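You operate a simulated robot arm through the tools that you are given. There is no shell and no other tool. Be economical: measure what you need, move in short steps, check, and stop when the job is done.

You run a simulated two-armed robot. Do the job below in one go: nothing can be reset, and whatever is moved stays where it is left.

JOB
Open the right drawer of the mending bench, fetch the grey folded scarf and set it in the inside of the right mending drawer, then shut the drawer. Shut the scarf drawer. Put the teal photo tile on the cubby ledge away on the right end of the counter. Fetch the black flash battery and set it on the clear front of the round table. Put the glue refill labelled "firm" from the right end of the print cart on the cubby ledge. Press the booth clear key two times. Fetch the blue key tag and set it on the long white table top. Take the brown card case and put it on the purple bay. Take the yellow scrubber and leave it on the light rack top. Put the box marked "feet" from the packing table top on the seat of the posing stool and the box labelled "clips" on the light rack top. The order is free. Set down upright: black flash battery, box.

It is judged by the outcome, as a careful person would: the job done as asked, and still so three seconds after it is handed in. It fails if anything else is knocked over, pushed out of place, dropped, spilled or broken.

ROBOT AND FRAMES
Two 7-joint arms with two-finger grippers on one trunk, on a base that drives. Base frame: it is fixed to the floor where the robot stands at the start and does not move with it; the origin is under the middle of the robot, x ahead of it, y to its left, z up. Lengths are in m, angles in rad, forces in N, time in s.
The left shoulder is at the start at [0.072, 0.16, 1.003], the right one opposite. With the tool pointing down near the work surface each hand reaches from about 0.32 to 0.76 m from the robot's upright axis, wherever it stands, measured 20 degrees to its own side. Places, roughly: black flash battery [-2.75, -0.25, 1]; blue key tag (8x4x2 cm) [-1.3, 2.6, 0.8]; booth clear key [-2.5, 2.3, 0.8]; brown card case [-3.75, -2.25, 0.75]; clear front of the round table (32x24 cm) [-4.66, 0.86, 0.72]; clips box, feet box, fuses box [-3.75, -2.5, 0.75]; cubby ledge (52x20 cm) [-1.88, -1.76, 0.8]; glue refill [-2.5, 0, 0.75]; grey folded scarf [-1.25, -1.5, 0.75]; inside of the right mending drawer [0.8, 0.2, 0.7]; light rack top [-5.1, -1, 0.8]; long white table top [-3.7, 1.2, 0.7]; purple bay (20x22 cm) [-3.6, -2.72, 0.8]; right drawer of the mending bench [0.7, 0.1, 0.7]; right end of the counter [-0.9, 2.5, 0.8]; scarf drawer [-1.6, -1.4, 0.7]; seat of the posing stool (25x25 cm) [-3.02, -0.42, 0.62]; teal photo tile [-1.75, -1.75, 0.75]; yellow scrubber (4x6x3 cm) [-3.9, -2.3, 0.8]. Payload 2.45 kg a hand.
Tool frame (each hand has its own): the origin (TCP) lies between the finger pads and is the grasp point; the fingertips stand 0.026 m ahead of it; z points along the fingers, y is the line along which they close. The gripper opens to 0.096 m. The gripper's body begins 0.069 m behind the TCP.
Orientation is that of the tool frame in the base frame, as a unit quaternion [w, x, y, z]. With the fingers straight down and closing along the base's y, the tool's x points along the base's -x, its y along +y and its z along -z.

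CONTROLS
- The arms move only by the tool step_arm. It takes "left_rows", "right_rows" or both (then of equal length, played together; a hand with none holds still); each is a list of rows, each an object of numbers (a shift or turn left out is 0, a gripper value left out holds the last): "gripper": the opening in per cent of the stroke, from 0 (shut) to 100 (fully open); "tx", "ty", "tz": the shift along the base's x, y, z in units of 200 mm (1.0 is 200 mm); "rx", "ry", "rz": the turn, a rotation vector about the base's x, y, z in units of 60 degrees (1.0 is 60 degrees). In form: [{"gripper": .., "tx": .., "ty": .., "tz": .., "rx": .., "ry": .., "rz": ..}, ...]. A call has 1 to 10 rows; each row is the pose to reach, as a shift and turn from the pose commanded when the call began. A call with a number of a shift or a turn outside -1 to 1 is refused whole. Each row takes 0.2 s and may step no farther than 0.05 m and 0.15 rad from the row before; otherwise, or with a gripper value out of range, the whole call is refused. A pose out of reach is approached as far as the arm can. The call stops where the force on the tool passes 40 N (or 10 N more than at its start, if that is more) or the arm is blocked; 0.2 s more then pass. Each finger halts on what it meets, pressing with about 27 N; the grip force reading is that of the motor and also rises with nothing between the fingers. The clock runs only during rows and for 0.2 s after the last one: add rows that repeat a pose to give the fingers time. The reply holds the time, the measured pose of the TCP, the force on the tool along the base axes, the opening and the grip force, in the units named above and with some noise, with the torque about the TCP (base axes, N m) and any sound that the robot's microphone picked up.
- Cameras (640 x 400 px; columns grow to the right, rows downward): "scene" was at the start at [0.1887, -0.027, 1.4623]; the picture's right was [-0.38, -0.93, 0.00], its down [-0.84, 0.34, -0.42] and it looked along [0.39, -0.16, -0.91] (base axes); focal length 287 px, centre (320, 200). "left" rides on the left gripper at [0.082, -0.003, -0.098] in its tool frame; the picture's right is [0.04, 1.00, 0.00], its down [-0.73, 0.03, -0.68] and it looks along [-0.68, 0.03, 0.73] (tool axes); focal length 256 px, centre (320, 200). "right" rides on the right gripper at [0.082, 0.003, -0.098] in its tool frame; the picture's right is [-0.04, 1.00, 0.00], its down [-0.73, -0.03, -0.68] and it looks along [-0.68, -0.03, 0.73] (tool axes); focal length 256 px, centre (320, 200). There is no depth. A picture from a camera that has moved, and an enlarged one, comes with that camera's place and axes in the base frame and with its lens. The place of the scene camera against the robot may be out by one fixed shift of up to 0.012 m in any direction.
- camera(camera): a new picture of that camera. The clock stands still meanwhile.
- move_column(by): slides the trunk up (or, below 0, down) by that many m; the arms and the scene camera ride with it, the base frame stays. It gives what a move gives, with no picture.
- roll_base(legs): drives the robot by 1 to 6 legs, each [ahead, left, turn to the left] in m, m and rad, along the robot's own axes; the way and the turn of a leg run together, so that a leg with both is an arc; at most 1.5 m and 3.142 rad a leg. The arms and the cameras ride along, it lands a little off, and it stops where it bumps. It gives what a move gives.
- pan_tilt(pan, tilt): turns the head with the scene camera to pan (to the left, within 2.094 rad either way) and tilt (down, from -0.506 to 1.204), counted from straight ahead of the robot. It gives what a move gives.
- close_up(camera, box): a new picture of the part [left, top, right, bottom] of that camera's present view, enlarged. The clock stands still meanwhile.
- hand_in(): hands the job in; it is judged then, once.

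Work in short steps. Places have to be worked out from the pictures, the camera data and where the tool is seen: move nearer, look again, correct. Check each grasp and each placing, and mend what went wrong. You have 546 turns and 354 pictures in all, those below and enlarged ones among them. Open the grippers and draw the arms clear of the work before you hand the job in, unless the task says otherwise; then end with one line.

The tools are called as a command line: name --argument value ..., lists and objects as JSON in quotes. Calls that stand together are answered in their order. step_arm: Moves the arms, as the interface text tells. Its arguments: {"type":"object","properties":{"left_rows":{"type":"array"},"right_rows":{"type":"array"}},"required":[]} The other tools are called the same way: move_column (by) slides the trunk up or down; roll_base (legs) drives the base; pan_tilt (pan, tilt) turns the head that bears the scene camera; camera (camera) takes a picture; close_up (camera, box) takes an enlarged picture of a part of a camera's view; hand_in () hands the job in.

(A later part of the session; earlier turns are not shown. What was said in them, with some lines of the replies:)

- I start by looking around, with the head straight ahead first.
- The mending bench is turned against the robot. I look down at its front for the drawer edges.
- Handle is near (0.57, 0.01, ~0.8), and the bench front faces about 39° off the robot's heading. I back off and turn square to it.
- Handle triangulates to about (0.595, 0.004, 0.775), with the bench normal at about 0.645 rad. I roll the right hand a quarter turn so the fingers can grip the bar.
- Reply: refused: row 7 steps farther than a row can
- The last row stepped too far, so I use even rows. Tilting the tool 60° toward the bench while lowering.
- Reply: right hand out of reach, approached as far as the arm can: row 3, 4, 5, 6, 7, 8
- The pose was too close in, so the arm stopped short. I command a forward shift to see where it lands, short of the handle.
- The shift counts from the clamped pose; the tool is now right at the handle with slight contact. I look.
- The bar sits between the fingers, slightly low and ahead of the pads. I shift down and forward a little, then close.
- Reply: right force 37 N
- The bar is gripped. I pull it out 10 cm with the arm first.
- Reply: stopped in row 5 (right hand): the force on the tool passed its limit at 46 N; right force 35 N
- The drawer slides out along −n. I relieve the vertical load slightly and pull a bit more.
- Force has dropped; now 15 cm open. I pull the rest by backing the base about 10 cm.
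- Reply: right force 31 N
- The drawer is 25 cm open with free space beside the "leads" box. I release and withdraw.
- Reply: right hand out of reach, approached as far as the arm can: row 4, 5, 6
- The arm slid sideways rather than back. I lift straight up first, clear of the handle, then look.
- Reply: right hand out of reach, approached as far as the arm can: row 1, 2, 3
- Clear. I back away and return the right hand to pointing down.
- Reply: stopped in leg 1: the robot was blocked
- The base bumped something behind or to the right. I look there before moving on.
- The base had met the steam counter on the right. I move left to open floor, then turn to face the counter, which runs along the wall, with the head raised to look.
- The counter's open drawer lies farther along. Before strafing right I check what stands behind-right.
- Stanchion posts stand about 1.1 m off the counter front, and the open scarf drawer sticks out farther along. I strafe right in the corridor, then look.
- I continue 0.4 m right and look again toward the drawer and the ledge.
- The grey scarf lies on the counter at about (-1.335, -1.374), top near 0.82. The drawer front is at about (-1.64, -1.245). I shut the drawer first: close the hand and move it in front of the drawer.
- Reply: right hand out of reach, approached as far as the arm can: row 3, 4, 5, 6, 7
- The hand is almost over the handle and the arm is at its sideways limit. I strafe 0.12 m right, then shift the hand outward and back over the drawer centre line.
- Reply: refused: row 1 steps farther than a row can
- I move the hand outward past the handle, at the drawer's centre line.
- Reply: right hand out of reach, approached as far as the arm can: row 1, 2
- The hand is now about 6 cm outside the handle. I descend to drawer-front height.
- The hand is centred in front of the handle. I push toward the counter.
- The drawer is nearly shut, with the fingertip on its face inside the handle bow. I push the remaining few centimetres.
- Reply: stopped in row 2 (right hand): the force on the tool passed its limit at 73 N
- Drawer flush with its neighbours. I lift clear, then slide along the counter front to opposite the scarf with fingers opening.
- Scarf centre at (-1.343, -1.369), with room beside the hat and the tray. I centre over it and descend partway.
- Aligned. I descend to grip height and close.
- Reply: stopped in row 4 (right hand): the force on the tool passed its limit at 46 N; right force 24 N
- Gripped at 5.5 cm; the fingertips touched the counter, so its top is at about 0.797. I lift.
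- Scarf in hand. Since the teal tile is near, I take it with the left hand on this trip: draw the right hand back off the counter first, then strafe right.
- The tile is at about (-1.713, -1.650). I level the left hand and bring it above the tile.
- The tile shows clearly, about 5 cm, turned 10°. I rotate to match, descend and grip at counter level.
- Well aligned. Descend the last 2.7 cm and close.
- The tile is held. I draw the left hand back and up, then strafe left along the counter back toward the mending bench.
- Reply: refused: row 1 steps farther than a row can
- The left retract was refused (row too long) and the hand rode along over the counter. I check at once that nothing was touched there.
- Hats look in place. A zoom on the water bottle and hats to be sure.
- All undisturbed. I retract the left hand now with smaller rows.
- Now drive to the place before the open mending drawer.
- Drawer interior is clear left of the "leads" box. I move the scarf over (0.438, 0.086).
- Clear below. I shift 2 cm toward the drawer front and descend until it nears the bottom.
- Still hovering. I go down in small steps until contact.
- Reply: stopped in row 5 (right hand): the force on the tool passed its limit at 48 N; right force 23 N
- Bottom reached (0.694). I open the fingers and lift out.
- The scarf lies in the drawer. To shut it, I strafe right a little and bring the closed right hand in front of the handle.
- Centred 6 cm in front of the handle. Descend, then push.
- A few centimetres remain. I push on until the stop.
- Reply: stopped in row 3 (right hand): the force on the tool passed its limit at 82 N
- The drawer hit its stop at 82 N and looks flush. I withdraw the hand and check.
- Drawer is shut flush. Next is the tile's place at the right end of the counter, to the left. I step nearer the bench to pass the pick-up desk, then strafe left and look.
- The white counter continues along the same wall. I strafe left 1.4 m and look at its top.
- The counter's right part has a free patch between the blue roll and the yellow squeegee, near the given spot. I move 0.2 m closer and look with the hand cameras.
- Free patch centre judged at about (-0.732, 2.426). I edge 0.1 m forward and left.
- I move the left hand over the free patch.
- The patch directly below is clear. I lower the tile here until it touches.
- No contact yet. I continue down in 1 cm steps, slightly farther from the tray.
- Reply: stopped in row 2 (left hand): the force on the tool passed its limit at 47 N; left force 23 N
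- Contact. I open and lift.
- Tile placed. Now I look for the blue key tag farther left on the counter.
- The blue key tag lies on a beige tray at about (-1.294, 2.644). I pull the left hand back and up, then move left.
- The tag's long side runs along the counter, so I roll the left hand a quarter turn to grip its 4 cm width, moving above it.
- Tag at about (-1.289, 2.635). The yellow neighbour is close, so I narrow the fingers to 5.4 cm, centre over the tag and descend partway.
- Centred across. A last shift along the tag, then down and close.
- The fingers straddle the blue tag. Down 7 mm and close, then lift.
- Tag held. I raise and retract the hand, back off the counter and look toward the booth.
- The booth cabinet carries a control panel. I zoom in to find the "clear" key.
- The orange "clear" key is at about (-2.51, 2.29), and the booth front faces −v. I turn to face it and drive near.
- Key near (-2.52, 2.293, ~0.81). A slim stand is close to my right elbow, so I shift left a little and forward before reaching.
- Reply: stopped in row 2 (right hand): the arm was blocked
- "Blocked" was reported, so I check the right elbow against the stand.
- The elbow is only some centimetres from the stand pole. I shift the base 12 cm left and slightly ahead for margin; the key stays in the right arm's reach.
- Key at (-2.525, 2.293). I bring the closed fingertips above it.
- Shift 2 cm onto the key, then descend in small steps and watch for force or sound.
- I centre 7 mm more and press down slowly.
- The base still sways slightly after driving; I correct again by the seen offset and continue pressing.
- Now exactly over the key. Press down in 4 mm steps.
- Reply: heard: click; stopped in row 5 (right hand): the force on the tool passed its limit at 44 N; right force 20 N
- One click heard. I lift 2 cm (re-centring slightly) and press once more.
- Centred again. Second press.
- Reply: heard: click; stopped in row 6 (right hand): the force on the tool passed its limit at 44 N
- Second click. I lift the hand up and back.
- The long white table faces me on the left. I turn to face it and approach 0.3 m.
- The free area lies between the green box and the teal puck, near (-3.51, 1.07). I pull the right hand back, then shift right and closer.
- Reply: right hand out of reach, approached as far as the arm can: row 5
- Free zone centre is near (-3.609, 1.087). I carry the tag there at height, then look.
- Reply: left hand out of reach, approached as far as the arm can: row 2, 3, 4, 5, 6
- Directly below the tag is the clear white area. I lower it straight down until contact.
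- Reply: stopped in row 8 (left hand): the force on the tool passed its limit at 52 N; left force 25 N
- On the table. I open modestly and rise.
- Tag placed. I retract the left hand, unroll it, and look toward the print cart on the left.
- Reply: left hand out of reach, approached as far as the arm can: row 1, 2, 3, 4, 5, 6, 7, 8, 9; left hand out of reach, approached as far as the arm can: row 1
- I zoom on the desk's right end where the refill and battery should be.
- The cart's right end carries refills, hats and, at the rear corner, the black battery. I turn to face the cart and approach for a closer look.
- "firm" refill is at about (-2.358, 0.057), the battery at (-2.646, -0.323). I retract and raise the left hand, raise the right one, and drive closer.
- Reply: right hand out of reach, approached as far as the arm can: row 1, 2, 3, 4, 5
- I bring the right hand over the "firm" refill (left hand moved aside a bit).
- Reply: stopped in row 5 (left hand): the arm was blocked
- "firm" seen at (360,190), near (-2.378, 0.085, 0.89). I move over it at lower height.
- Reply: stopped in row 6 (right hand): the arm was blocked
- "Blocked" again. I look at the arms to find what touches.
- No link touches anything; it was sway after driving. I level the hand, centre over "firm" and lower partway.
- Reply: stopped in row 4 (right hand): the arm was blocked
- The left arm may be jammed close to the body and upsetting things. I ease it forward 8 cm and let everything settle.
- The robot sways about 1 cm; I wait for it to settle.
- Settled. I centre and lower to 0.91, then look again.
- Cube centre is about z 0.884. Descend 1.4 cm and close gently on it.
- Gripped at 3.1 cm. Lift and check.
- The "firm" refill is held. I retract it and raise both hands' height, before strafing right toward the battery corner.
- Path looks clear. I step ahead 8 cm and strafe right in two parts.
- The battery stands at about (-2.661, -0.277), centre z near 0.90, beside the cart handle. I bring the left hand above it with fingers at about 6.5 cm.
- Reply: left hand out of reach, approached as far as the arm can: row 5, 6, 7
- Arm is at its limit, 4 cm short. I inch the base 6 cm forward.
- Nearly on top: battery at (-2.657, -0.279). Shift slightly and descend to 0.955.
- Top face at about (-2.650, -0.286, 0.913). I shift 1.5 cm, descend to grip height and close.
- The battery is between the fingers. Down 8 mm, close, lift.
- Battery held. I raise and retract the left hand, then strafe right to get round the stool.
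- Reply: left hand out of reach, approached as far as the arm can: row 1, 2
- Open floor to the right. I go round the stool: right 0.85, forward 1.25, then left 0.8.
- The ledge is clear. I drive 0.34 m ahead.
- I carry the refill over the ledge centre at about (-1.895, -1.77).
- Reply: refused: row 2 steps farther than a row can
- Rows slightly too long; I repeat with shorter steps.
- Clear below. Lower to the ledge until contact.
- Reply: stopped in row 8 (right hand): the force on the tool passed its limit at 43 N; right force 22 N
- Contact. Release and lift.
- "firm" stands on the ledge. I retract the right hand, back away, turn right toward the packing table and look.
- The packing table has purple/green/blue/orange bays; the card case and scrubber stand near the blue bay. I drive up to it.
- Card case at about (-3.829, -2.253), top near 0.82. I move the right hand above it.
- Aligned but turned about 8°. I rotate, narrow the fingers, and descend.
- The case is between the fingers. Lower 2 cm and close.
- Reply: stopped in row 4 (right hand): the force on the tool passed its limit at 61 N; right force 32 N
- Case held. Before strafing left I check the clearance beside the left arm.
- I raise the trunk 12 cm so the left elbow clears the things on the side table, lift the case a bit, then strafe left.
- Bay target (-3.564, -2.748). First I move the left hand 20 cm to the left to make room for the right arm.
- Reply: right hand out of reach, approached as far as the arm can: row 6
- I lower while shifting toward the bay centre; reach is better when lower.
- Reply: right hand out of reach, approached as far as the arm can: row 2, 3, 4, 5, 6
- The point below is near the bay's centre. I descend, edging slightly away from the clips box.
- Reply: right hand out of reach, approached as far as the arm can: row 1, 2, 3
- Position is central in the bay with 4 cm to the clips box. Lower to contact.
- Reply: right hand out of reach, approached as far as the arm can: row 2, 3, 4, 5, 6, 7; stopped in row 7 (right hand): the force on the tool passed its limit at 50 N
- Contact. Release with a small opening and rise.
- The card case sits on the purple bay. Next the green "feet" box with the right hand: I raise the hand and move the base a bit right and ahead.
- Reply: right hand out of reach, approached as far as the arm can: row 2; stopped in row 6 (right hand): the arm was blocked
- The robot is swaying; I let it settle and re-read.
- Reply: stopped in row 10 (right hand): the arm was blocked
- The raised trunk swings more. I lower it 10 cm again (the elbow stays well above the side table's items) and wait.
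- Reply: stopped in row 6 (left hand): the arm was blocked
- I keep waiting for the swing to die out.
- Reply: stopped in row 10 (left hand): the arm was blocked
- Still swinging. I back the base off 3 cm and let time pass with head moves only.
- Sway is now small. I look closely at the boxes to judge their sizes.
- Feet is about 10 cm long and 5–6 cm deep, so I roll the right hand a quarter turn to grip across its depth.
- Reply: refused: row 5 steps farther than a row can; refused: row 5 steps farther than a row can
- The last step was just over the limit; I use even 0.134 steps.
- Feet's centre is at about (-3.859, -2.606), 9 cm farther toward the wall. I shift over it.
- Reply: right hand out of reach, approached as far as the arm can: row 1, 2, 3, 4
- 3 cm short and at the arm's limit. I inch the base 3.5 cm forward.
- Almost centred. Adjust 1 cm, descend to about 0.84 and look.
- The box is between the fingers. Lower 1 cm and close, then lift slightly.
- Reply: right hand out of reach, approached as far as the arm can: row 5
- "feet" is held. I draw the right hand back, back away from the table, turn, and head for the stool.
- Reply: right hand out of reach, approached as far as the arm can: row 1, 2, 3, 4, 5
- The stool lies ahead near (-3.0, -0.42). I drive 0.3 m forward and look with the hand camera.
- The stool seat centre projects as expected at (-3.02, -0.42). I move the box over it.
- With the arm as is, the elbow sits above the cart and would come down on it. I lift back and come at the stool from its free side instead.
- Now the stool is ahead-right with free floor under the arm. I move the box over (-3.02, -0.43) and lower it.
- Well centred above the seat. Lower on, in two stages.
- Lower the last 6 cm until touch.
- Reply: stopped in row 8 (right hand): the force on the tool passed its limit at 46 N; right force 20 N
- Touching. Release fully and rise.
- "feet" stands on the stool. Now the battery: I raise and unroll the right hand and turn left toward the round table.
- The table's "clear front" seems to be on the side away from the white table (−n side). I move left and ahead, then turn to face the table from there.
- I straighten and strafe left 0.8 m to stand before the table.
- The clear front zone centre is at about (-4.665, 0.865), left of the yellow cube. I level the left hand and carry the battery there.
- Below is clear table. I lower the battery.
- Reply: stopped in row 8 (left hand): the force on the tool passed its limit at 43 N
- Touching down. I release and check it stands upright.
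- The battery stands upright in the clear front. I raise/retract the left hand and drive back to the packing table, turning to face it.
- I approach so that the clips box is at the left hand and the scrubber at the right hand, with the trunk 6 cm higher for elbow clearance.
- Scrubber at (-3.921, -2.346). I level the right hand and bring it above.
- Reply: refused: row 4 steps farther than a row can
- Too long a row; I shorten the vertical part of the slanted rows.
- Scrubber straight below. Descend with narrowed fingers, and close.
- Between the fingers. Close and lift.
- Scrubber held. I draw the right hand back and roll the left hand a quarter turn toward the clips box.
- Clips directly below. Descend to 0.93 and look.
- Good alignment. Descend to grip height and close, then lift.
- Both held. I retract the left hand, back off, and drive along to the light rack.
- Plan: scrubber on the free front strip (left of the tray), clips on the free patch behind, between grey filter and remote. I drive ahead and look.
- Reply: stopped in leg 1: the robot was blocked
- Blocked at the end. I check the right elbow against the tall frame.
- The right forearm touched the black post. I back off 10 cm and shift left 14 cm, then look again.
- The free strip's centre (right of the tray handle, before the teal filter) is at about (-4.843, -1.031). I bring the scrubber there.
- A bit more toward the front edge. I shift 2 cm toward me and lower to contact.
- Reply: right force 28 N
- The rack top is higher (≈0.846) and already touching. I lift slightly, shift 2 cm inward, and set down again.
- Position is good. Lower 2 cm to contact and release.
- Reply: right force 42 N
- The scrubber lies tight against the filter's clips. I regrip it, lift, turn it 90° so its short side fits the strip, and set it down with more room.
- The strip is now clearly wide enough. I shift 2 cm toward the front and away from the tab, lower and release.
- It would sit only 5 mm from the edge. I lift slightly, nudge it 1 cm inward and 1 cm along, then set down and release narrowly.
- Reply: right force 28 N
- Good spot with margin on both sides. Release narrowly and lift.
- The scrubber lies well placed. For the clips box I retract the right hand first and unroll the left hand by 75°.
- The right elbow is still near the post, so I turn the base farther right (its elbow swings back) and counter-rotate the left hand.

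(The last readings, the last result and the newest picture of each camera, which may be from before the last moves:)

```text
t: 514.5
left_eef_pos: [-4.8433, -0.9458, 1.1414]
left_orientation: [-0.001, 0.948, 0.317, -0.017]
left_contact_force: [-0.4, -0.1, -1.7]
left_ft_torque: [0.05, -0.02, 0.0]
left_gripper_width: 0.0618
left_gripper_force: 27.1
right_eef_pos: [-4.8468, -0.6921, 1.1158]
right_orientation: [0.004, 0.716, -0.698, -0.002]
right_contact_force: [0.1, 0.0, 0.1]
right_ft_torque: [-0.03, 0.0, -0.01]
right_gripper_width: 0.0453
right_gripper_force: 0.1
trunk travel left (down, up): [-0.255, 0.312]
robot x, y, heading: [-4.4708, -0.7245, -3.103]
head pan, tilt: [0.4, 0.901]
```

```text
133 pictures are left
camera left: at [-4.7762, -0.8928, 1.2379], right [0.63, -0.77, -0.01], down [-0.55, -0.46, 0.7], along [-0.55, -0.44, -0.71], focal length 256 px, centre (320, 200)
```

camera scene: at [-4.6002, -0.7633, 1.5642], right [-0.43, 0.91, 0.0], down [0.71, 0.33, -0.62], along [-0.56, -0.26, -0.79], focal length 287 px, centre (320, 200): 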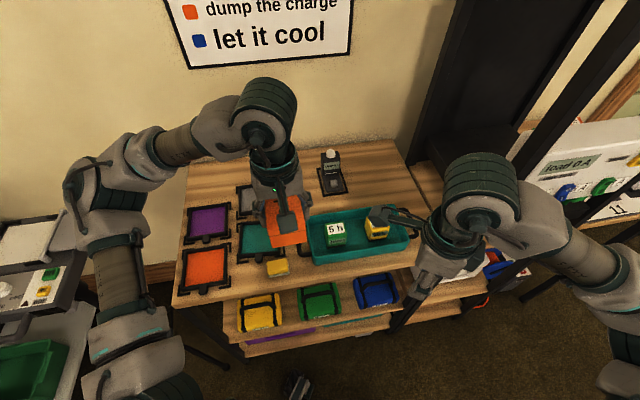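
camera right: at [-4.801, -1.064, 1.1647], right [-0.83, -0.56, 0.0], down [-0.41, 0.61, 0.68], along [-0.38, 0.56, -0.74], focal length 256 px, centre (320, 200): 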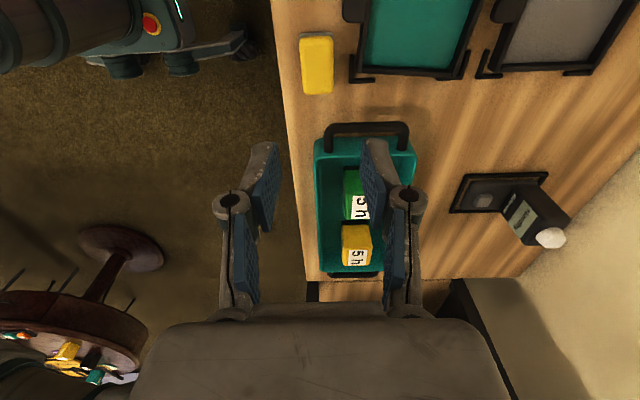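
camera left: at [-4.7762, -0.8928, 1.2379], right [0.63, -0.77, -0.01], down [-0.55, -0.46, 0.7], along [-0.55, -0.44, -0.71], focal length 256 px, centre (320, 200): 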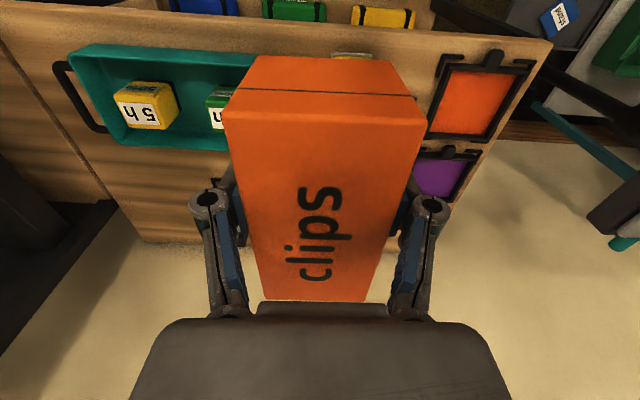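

The right side is clear now. I carry the clips box to above the free patch at about (-5.096, -1.072).

step_arm --left_rows '[{"tx": -0.18, "ty": -0.09}, {"tx": -0.36, "ty": -0.18}, {"tx": -0.54, "ty": -0.27}, {"tx": -0.72, "ty": -0.36}, {"tx": -0.9, "ty": -0.45}]'

step_arm --left_rows '[{"tx": -0.18, "ty": -0.09}, {"tx": -0.365, "ty": -0.18}, {"tx": -0.365, "ty": -0.18}, {"tx": -0.365, "ty": -0.18}]'

camera --camera "left"

camera --camera "scene"

```text
t: 515.7
left_eef_pos: [-5.0274, -1.0349, 1.1443]
left_orientation: [0.001, 0.948, 0.317, -0.017]
left_contact_force: [-0.7, 0.7, -1.4]
left_ft_torque: [-0.01, -0.08, 0.02]
left_gripper_width: 0.0615
left_gripper_force: 26.9
right_eef_pos: [-4.8475, -0.6927, 1.1146]
right_orientation: [0.004, 0.716, -0.699, -0.002]
right_contact_force: [-0.1, 0.5, -0.3]
right_ft_torque: [-0.03, -0.02, -0.02]
right_gripper_width: 0.0449
right_gripper_force: 0.0
trunk travel left (down, up): [-0.255, 0.312]
robot x, y, heading: [-4.4645, -0.7241, -3.102]
head pan, tilt: [0.4, 0.901]
```

```text
t: 516.7
left_eef_pos: [-5.0997, -1.0715, 1.146]
left_orientation: [0.0, 0.948, 0.317, -0.017]
left_contact_force: [0.1, 0.2, -1.3]
left_ft_torque: [0.02, -0.03, 0.0]
left_gripper_width: 0.0615
left_gripper_force: 27.1
right_eef_pos: [-4.8466, -0.6935, 1.1161]
right_orientation: [0.004, 0.716, -0.698, -0.002]
right_contact_force: [-0.6, -0.4, -0.3]
right_ft_torque: [-0.03, -0.05, 0.0]
right_gripper_width: 0.0452
right_gripper_force: 0.1
trunk travel left (down, up): [-0.255, 0.312]
robot x, y, heading: [-4.4727, -0.722, -3.1]
head pan, tilt: [0.4, 0.901]
```

```text
132 pictures are left
camera left: at [-5.0328, -1.0178, 1.2405], right [0.63, -0.77, -0.01], down [-0.55, -0.46, 0.7], along [-0.55, -0.44, -0.71], focal length 256 px, centre (320, 200)
```

left: 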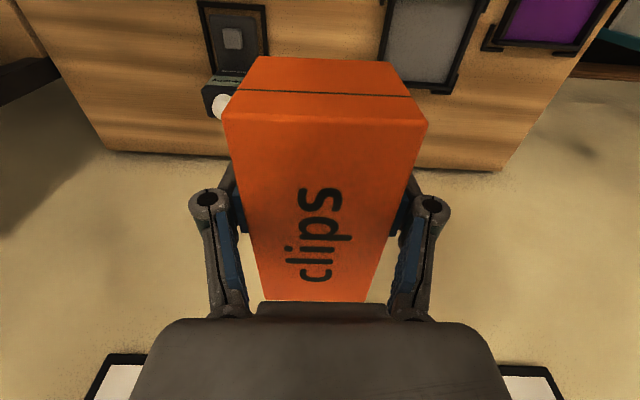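

```text
131 pictures are left
camera scene: at [-4.602, -0.7637, 1.564], right [-0.43, 0.9, 0.0], down [0.71, 0.33, -0.62], along [-0.56, -0.26, -0.79], focal length 287 px, centre (320, 200)
```

scene: 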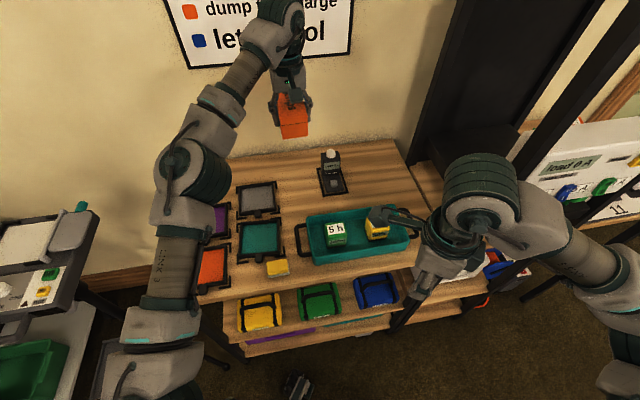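

Perfectly centred between dock and filter. I lower it in stages.

step_arm --left_rows '[{"tz": -0.2}, {"tz": -0.4}, {"tz": -0.6}, {"tz": -0.8}, {"tz": -0.95}]'

camera --camera "left"

camera --camera "scene"

```text
t: 517.9
left_eef_pos: [-5.0967, -1.0732, 0.9533]
left_orientation: [-0.001, 0.948, 0.318, -0.017]
left_contact_force: [0.4, -0.1, -2.3]
left_ft_torque: [0.0, 0.0, 0.02]
left_gripper_width: 0.0618
left_gripper_force: 26.8
right_eef_pos: [-4.8477, -0.6938, 1.1157]
right_orientation: [0.004, 0.716, -0.698, -0.002]
right_contact_force: [-0.3, -0.4, 0.3]
right_ft_torque: [-0.03, 0.0, 0.0]
right_gripper_width: 0.0451
right_gripper_force: 0.1
trunk travel left (down, up): [-0.255, 0.312]
robot x, y, heading: [-4.4704, -0.7258, -3.102]
head pan, tilt: [0.4, 0.901]
```

```text
130 pictures are left
camera left: at [-5.0302, -1.0199, 1.049], right [0.63, -0.77, -0.01], down [-0.55, -0.46, 0.7], along [-0.55, -0.44, -0.71], focal length 256 px, centre (320, 200)
```

left: 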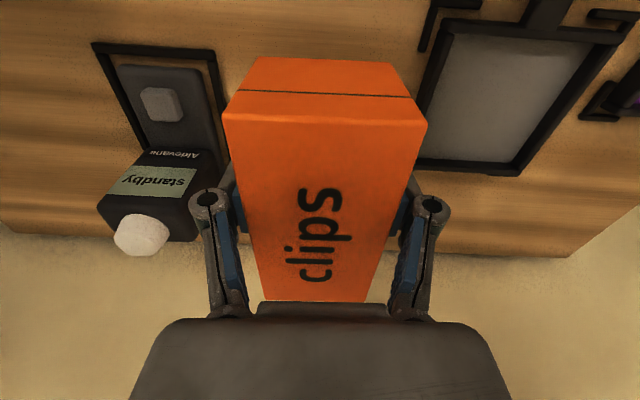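

```text
129 pictures are left
camera scene: at [-4.6021, -0.7646, 1.564], right [-0.43, 0.9, 0.0], down [0.71, 0.34, -0.62], along [-0.56, -0.26, -0.79], focal length 287 px, centre (320, 200)
```

scene: 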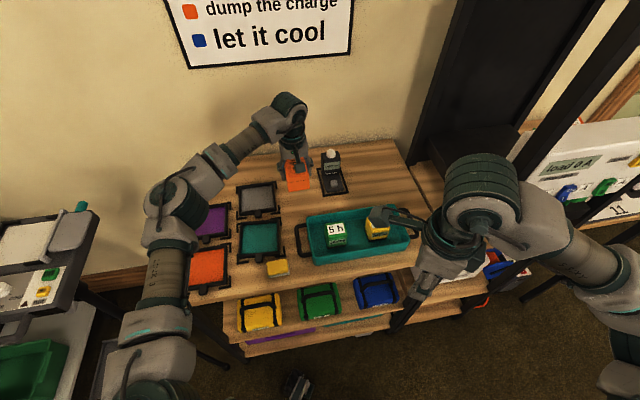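

Clear of the remote by about 3 cm. Lower to contact.

step_arm --left_rows '[{"tz": -0.12}, {"tz": -0.22}, {"tz": -0.27}, {"tz": -0.3}, {"tz": -0.33}, {"tz": -0.36}, {"tz": -0.39}, {"tz": -0.42}]'

```text
t: 519.7
left_eef_pos: [-5.094, -1.0702, 0.8734]
left_orientation: [-0.001, 0.948, 0.317, -0.02]
left_contact_force: [-2.4, -4.4, 31.9]
left_ft_torque: [-0.26, -0.8, -0.2]
left_gripper_width: 0.0621
left_gripper_force: 26.5
right_eef_pos: [-4.8435, -0.6902, 1.1175]
right_orientation: [0.005, 0.716, -0.698, -0.001]
right_contact_force: [0.5, 0.0, -0.2]
right_ft_torque: [-0.02, 0.06, 0.02]
right_gripper_width: 0.0448
right_gripper_force: 0.1
trunk travel left (down, up): [-0.255, 0.312]
robot x, y, heading: [-4.467, -0.7271, -3.102]
head pan, tilt: [0.4, 0.901]
```

Contact at 32 N. Release and lift.

step_arm --left_rows '[{"tz": 0.02, "gripper": 80}, {"tz": 0.02, "gripper": 80}, {"tz": 0.02, "gripper": 80}, {"tz": 0.02, "gripper": 80}, {"tz": 0.2}, {"tz": 0.4}, {"tz": 0.6}, {"tz": 0.8}, {"tz": 1.0}]'

camera --camera "left"

close_up --camera "scene" --box '[170, 130, 430, 290]'

```text
t: 521.7
left_eef_pos: [-5.0945, -1.0713, 1.071]
left_orientation: [-0.001, 0.948, 0.316, -0.016]
left_contact_force: [0.1, 0.4, -0.8]
left_ft_torque: [-0.01, 0.03, 0.0]
left_gripper_width: 0.0765
left_gripper_force: 0.0
right_eef_pos: [-4.8453, -0.6925, 1.1158]
right_orientation: [0.006, 0.716, -0.698, -0.001]
right_contact_force: [-0.3, 1.2, -0.4]
right_ft_torque: [-0.01, -0.02, 0.01]
right_gripper_width: 0.0454
right_gripper_force: 0.0
trunk travel left (down, up): [-0.255, 0.312]
robot x, y, heading: [-4.4682, -0.7289, -3.103]
head pan, tilt: [0.4, 0.901]
```

```text
128 pictures are left
camera left: at [-5.0283, -1.0195, 1.1666], right [0.63, -0.77, -0.01], down [-0.55, -0.46, 0.7], along [-0.55, -0.44, -0.71], focal length 256 px, centre (320, 200)
```

left: 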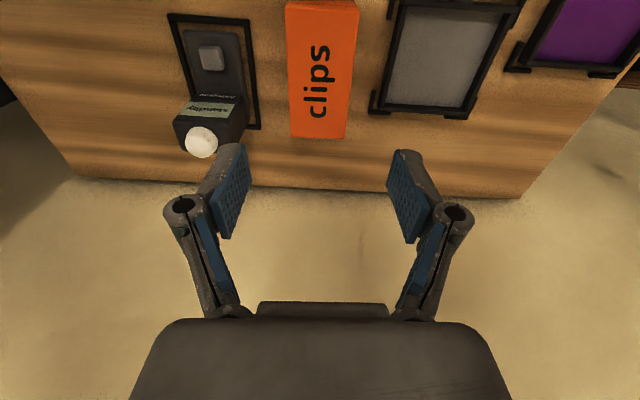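

```text
2.46 times, centred on (300, 210) of scene
camera zoom: at [-4.6003, -0.7622, 1.5643], right [-0.43, 0.9, 0.0], down [0.71, 0.33, -0.62], along [-0.56, -0.26, -0.79], focal length 707 px, centre (369, 175)
```

zoom: 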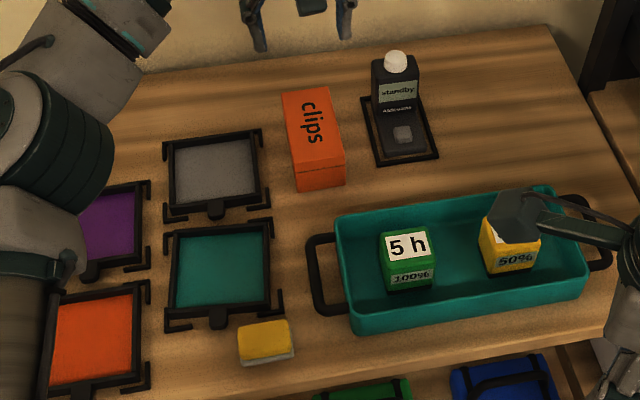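

Everything is set: clips and scrubber are on the rack, upright and clear of the rest. I draw the arms back, open both grippers and back the base away before a last check.

step_arm --left_rows '[{"tz": 0.2, "tx": 0.1, "ty": 0.05}, {"tz": 0.35, "tx": 0.28, "ty": 0.14}, {"tz": 0.35, "tx": 0.46, "ty": 0.23}, {"tz": 0.35, "tx": 0.64, "ty": 0.32}, {"tz": 0.35, "tx": 0.82, "ty": 0.41}, {"tz": 0.35, "tx": 1.0, "ty": 0.5, "gripper": 100}]'

roll_base --legs '[[-0.45, 0, 0]]'

step_arm --right_rows '[{"gripper": 100}, {"gripper": 100}, {"gripper": 100}]'

pan_tilt --pan 0.3 --tilt 0.5

camera --camera "scene"

```text
refused: row 2 steps farther than a row can; nothing moved
```

```text
t: 524.4
left_eef_pos: [-4.6577, -1.0545, 1.0709]
left_orientation: [-0.001, 0.948, 0.317, -0.016]
left_contact_force: [0.4, -0.1, 0.4]
left_ft_torque: [0.01, 0.0, 0.02]
left_gripper_width: 0.0767
left_gripper_force: 0.1
right_eef_pos: [-4.409, -0.6748, 1.1149]
right_orientation: [0.005, 0.716, -0.698, -0.002]
right_contact_force: [0.2, 0.3, 0.7]
right_ft_torque: [0.0, 0.01, -0.01]
right_gripper_width: 0.0449
right_gripper_force: 0.0
trunk travel left (down, up): [-0.255, 0.312]
robot x, y, heading: [-4.0287, -0.7041, -3.104]
head pan, tilt: [0.4, 0.901]
```

```text
t: 525.2
left_eef_pos: [-4.6534, -1.0542, 1.0727]
left_orientation: [-0.001, 0.948, 0.317, -0.02]
left_contact_force: [-0.3, 0.2, 0.7]
left_ft_torque: [0.0, 0.01, -0.01]
left_gripper_width: 0.0766
left_gripper_force: 0.1
right_eef_pos: [-4.404, -0.6736, 1.1175]
right_orientation: [0.006, 0.715, -0.699, -0.003]
right_contact_force: [-0.2, -0.3, 0.3]
right_ft_torque: [0.01, -0.02, 0.03]
right_gripper_width: 0.0962
right_gripper_force: 0.1
trunk travel left (down, up): [-0.255, 0.312]
robot x, y, heading: [-4.0321, -0.7052, -3.099]
head pan, tilt: [0.4, 0.901]
```

```text
t: 526.1
left_eef_pos: [-4.6534, -1.0545, 1.073]
left_orientation: [-0.002, 0.948, 0.317, -0.019]
left_contact_force: [-0.6, -0.7, 0.3]
left_ft_torque: [0.01, -0.02, 0.01]
left_gripper_width: 0.0771
left_gripper_force: 0.0
right_eef_pos: [-4.4035, -0.6746, 1.1178]
right_orientation: [0.006, 0.716, -0.698, -0.002]
right_contact_force: [-0.9, -0.3, 0.7]
right_ft_torque: [0.0, -0.03, -0.02]
right_gripper_width: 0.0956
right_gripper_force: 0.0
trunk travel left (down, up): [-0.255, 0.312]
robot x, y, heading: [-4.0317, -0.7034, -3.103]
head pan, tilt: [0.3, 0.499]
```

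```text
126 pictures are left
camera scene: at [-4.1807, -0.7439, 1.5978], right [-0.33, 0.94, 0.0], down [0.46, 0.16, -0.88], along [-0.82, -0.29, -0.48], focal length 287 px, centre (320, 200)
```

scene: 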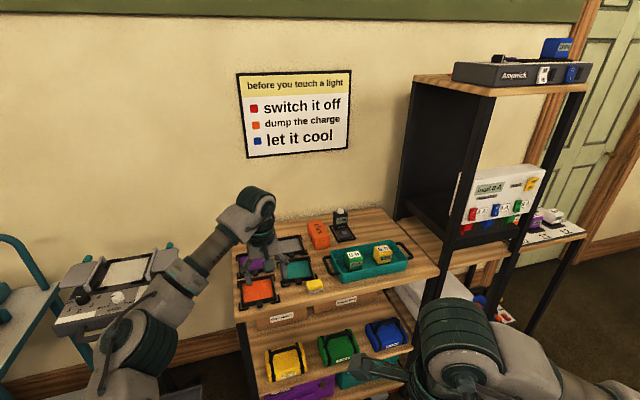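

Rack is in order. I open the left gripper, draw it back, and check the stool and packing table once more.

step_arm --left_rows '[{"tz": 0.1, "tx": 0.15, "ty": 0.05, "gripper": 100}, {"tz": 0.15, "tx": 0.3, "ty": 0.1}, {"tz": 0.15, "tx": 0.45, "ty": 0.15}, {"tz": 0.15, "tx": 0.6, "ty": 0.2}]'

roll_base --legs '[[-0.25, 0, 0]]'

pan_tilt --pan 1.0 --tilt 0.4

camera --camera "scene"

pan_tilt --pan 2.09 --tilt 0.5

camera --camera "scene"

pan_tilt --pan -1.8 --tilt 0.4

camera --camera "scene"

```text
t: 527.1
left_eef_pos: [-4.5321, -1.0136, 1.103]
left_orientation: [-0.001, 0.948, 0.317, -0.021]
left_contact_force: [0.2, 0.3, 0.8]
left_ft_torque: [-0.04, 0.02, 0.05]
left_gripper_width: 0.096
left_gripper_force: 0.0
right_eef_pos: [-4.4035, -0.6739, 1.1181]
right_orientation: [0.005, 0.715, -0.699, -0.004]
right_contact_force: [0.3, -0.4, -0.2]
right_ft_torque: [0.01, -0.01, 0.01]
right_gripper_width: 0.0958
right_gripper_force: 0.0
trunk travel left (down, up): [-0.255, 0.312]
robot x, y, heading: [-4.031, -0.7051, -3.095]
head pan, tilt: [0.3, 0.499]
```

```text
t: 528.9
left_eef_pos: [-4.2847, -1.0062, 1.1022]
left_orientation: [-0.001, 0.948, 0.318, -0.019]
left_contact_force: [-0.4, 0.0, 0.1]
left_ft_torque: [-0.02, 0.03, -0.03]
left_gripper_width: 0.0959
left_gripper_force: 0.0
right_eef_pos: [-4.1568, -0.6645, 1.1176]
right_orientation: [0.006, 0.716, -0.698, -0.003]
right_contact_force: [0.3, -1.2, 0.8]
right_ft_torque: [0.01, 0.03, 0.02]
right_gripper_width: 0.096
right_gripper_force: 0.1
trunk travel left (down, up): [-0.255, 0.312]
robot x, y, heading: [-3.7826, -0.6975, -3.095]
head pan, tilt: [0.3, 0.499]
```

```text
t: 530.0
left_eef_pos: [-4.281, -1.0052, 1.1041]
left_orientation: [-0.001, 0.948, 0.318, -0.021]
left_contact_force: [1.4, -0.4, 0.0]
left_ft_torque: [0.01, 0.0, -0.01]
left_gripper_width: 0.0961
left_gripper_force: 0.0
right_eef_pos: [-4.1519, -0.664, 1.1188]
right_orientation: [0.006, 0.716, -0.698, -0.004]
right_contact_force: [-0.6, 0.3, -0.6]
right_ft_torque: [0.01, 0.0, 0.0]
right_gripper_width: 0.096
right_gripper_force: 0.0
trunk travel left (down, up): [-0.255, 0.312]
robot x, y, heading: [-3.7782, -0.6976, -3.095]
head pan, tilt: [1.0, 0.4]
```

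```text
125 pictures are left
camera scene: at [-3.8929, -0.7838, 1.6072], right [-0.86, 0.5, 0.0], down [0.2, 0.34, -0.92], along [-0.46, -0.79, -0.39], focal length 287 px, centre (320, 200)
```

scene: 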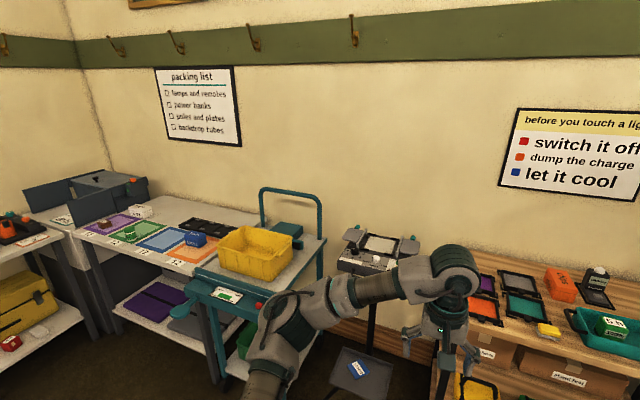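

```text
t: 531.3
left_eef_pos: [-4.2798, -1.0039, 1.1048]
left_orientation: [-0.001, 0.948, 0.318, -0.021]
left_contact_force: [-0.5, 0.5, 0.8]
left_ft_torque: [0.0, -0.02, -0.01]
left_gripper_width: 0.0961
left_gripper_force: 0.1
right_eef_pos: [-4.1512, -0.6636, 1.1185]
right_orientation: [0.007, 0.716, -0.698, -0.004]
right_contact_force: [-0.3, 0.4, -1.2]
right_ft_torque: [0.04, -0.01, -0.02]
right_gripper_width: 0.0963
right_gripper_force: 0.1
trunk travel left (down, up): [-0.255, 0.312]
robot x, y, heading: [-3.7803, -0.6976, -3.103]
head pan, tilt: [2.089, 0.499]
```

```text
124 pictures are left
camera scene: at [-3.7974, -0.7808, 1.5985], right [-0.85, -0.53, 0.0], down [-0.25, 0.41, -0.88], along [0.47, -0.74, -0.48], focal length 287 px, centre (320, 200)
```

scene: 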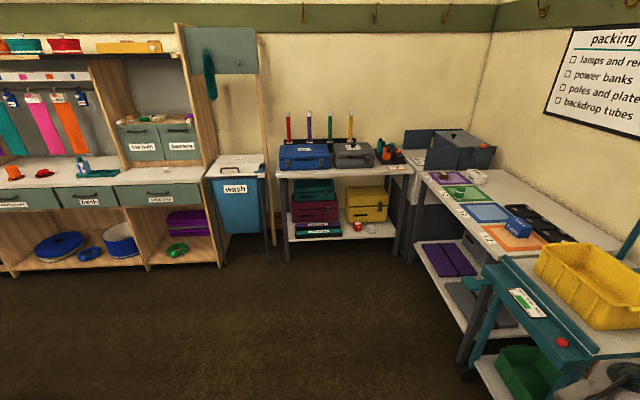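

```text
t: 534.5
left_eef_pos: [-4.2808, -1.0054, 1.1043]
left_orientation: [-0.002, 0.948, 0.318, -0.021]
left_contact_force: [0.2, -0.7, 0.1]
left_ft_torque: [-0.01, -0.02, 0.01]
left_gripper_width: 0.0958
left_gripper_force: 0.1
right_eef_pos: [-4.151, -0.6649, 1.1193]
right_orientation: [0.007, 0.717, -0.697, -0.004]
right_contact_force: [0.6, -0.1, -1.0]
right_ft_torque: [0.01, 0.01, 0.01]
right_gripper_width: 0.0959
right_gripper_force: 0.1
trunk travel left (down, up): [-0.255, 0.312]
robot x, y, heading: [-3.7839, -0.6989, -3.098]
head pan, tilt: [-1.799, 0.4]
```

```text
123 pictures are left
camera scene: at [-3.8287, -0.6125, 1.6078], right [0.98, -0.18, 0.0], down [-0.07, -0.38, -0.92], along [0.17, 0.91, -0.39], focal length 287 px, centre (320, 200)
```

scene: 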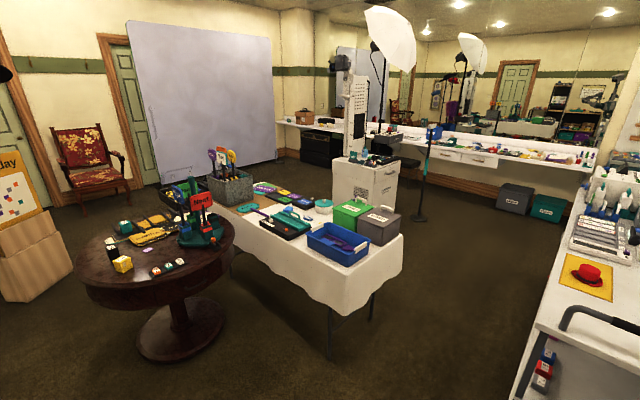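

One last zoom on the counter: drawer flush and refill on the ledge.

pan_tilt --pan 2.09 --tilt 0.5

close_up --camera "scene" --box '[0, 100, 240, 250]'

```text
t: 537.7
left_eef_pos: [-4.281, -1.0047, 1.1047]
left_orientation: [-0.002, 0.948, 0.319, -0.02]
left_contact_force: [-0.1, -0.3, -0.2]
left_ft_torque: [0.0, 0.0, 0.0]
left_gripper_width: 0.096
left_gripper_force: 0.1
right_eef_pos: [-4.1513, -0.6646, 1.1189]
right_orientation: [0.006, 0.717, -0.698, -0.005]
right_contact_force: [0.4, -1.4, -0.7]
right_ft_torque: [0.0, -0.02, 0.01]
right_gripper_width: 0.0961
right_gripper_force: 0.0
trunk travel left (down, up): [-0.255, 0.312]
robot x, y, heading: [-3.7832, -0.6975, -3.101]
head pan, tilt: [2.089, 0.499]
```

```text
2.67 times, centred on (120, 175) of scene
camera zoom: at [-3.7974, -0.7808, 1.5985], right [-0.85, -0.53, 0.0], down [-0.25, 0.41, -0.88], along [0.47, -0.74, -0.48], focal length 766 px, centre (853, 267)
```

zoom: 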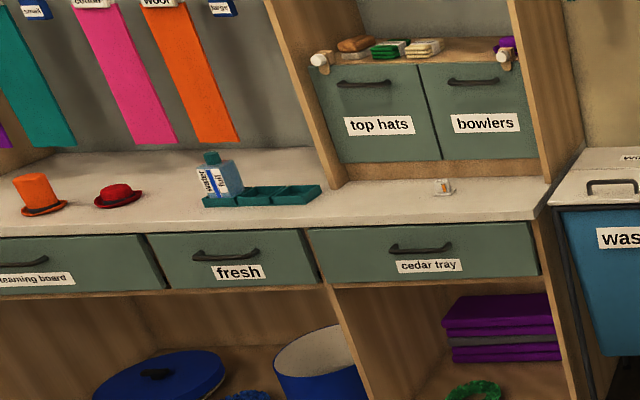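

All is in place, the grippers are open and the arms are clear. I hand in.

hand_in

```text
The job is handed in.
```

Every item in the job is done and was seen in place: the scarf is in its shut drawer, the scarf drawer is shut, all items are at their named spots, and the clear key clicked twice. On the way, the base bumped the steam counter and the right arm touched the light rack's post; both times the robot stopped, and I saw nothing moved.
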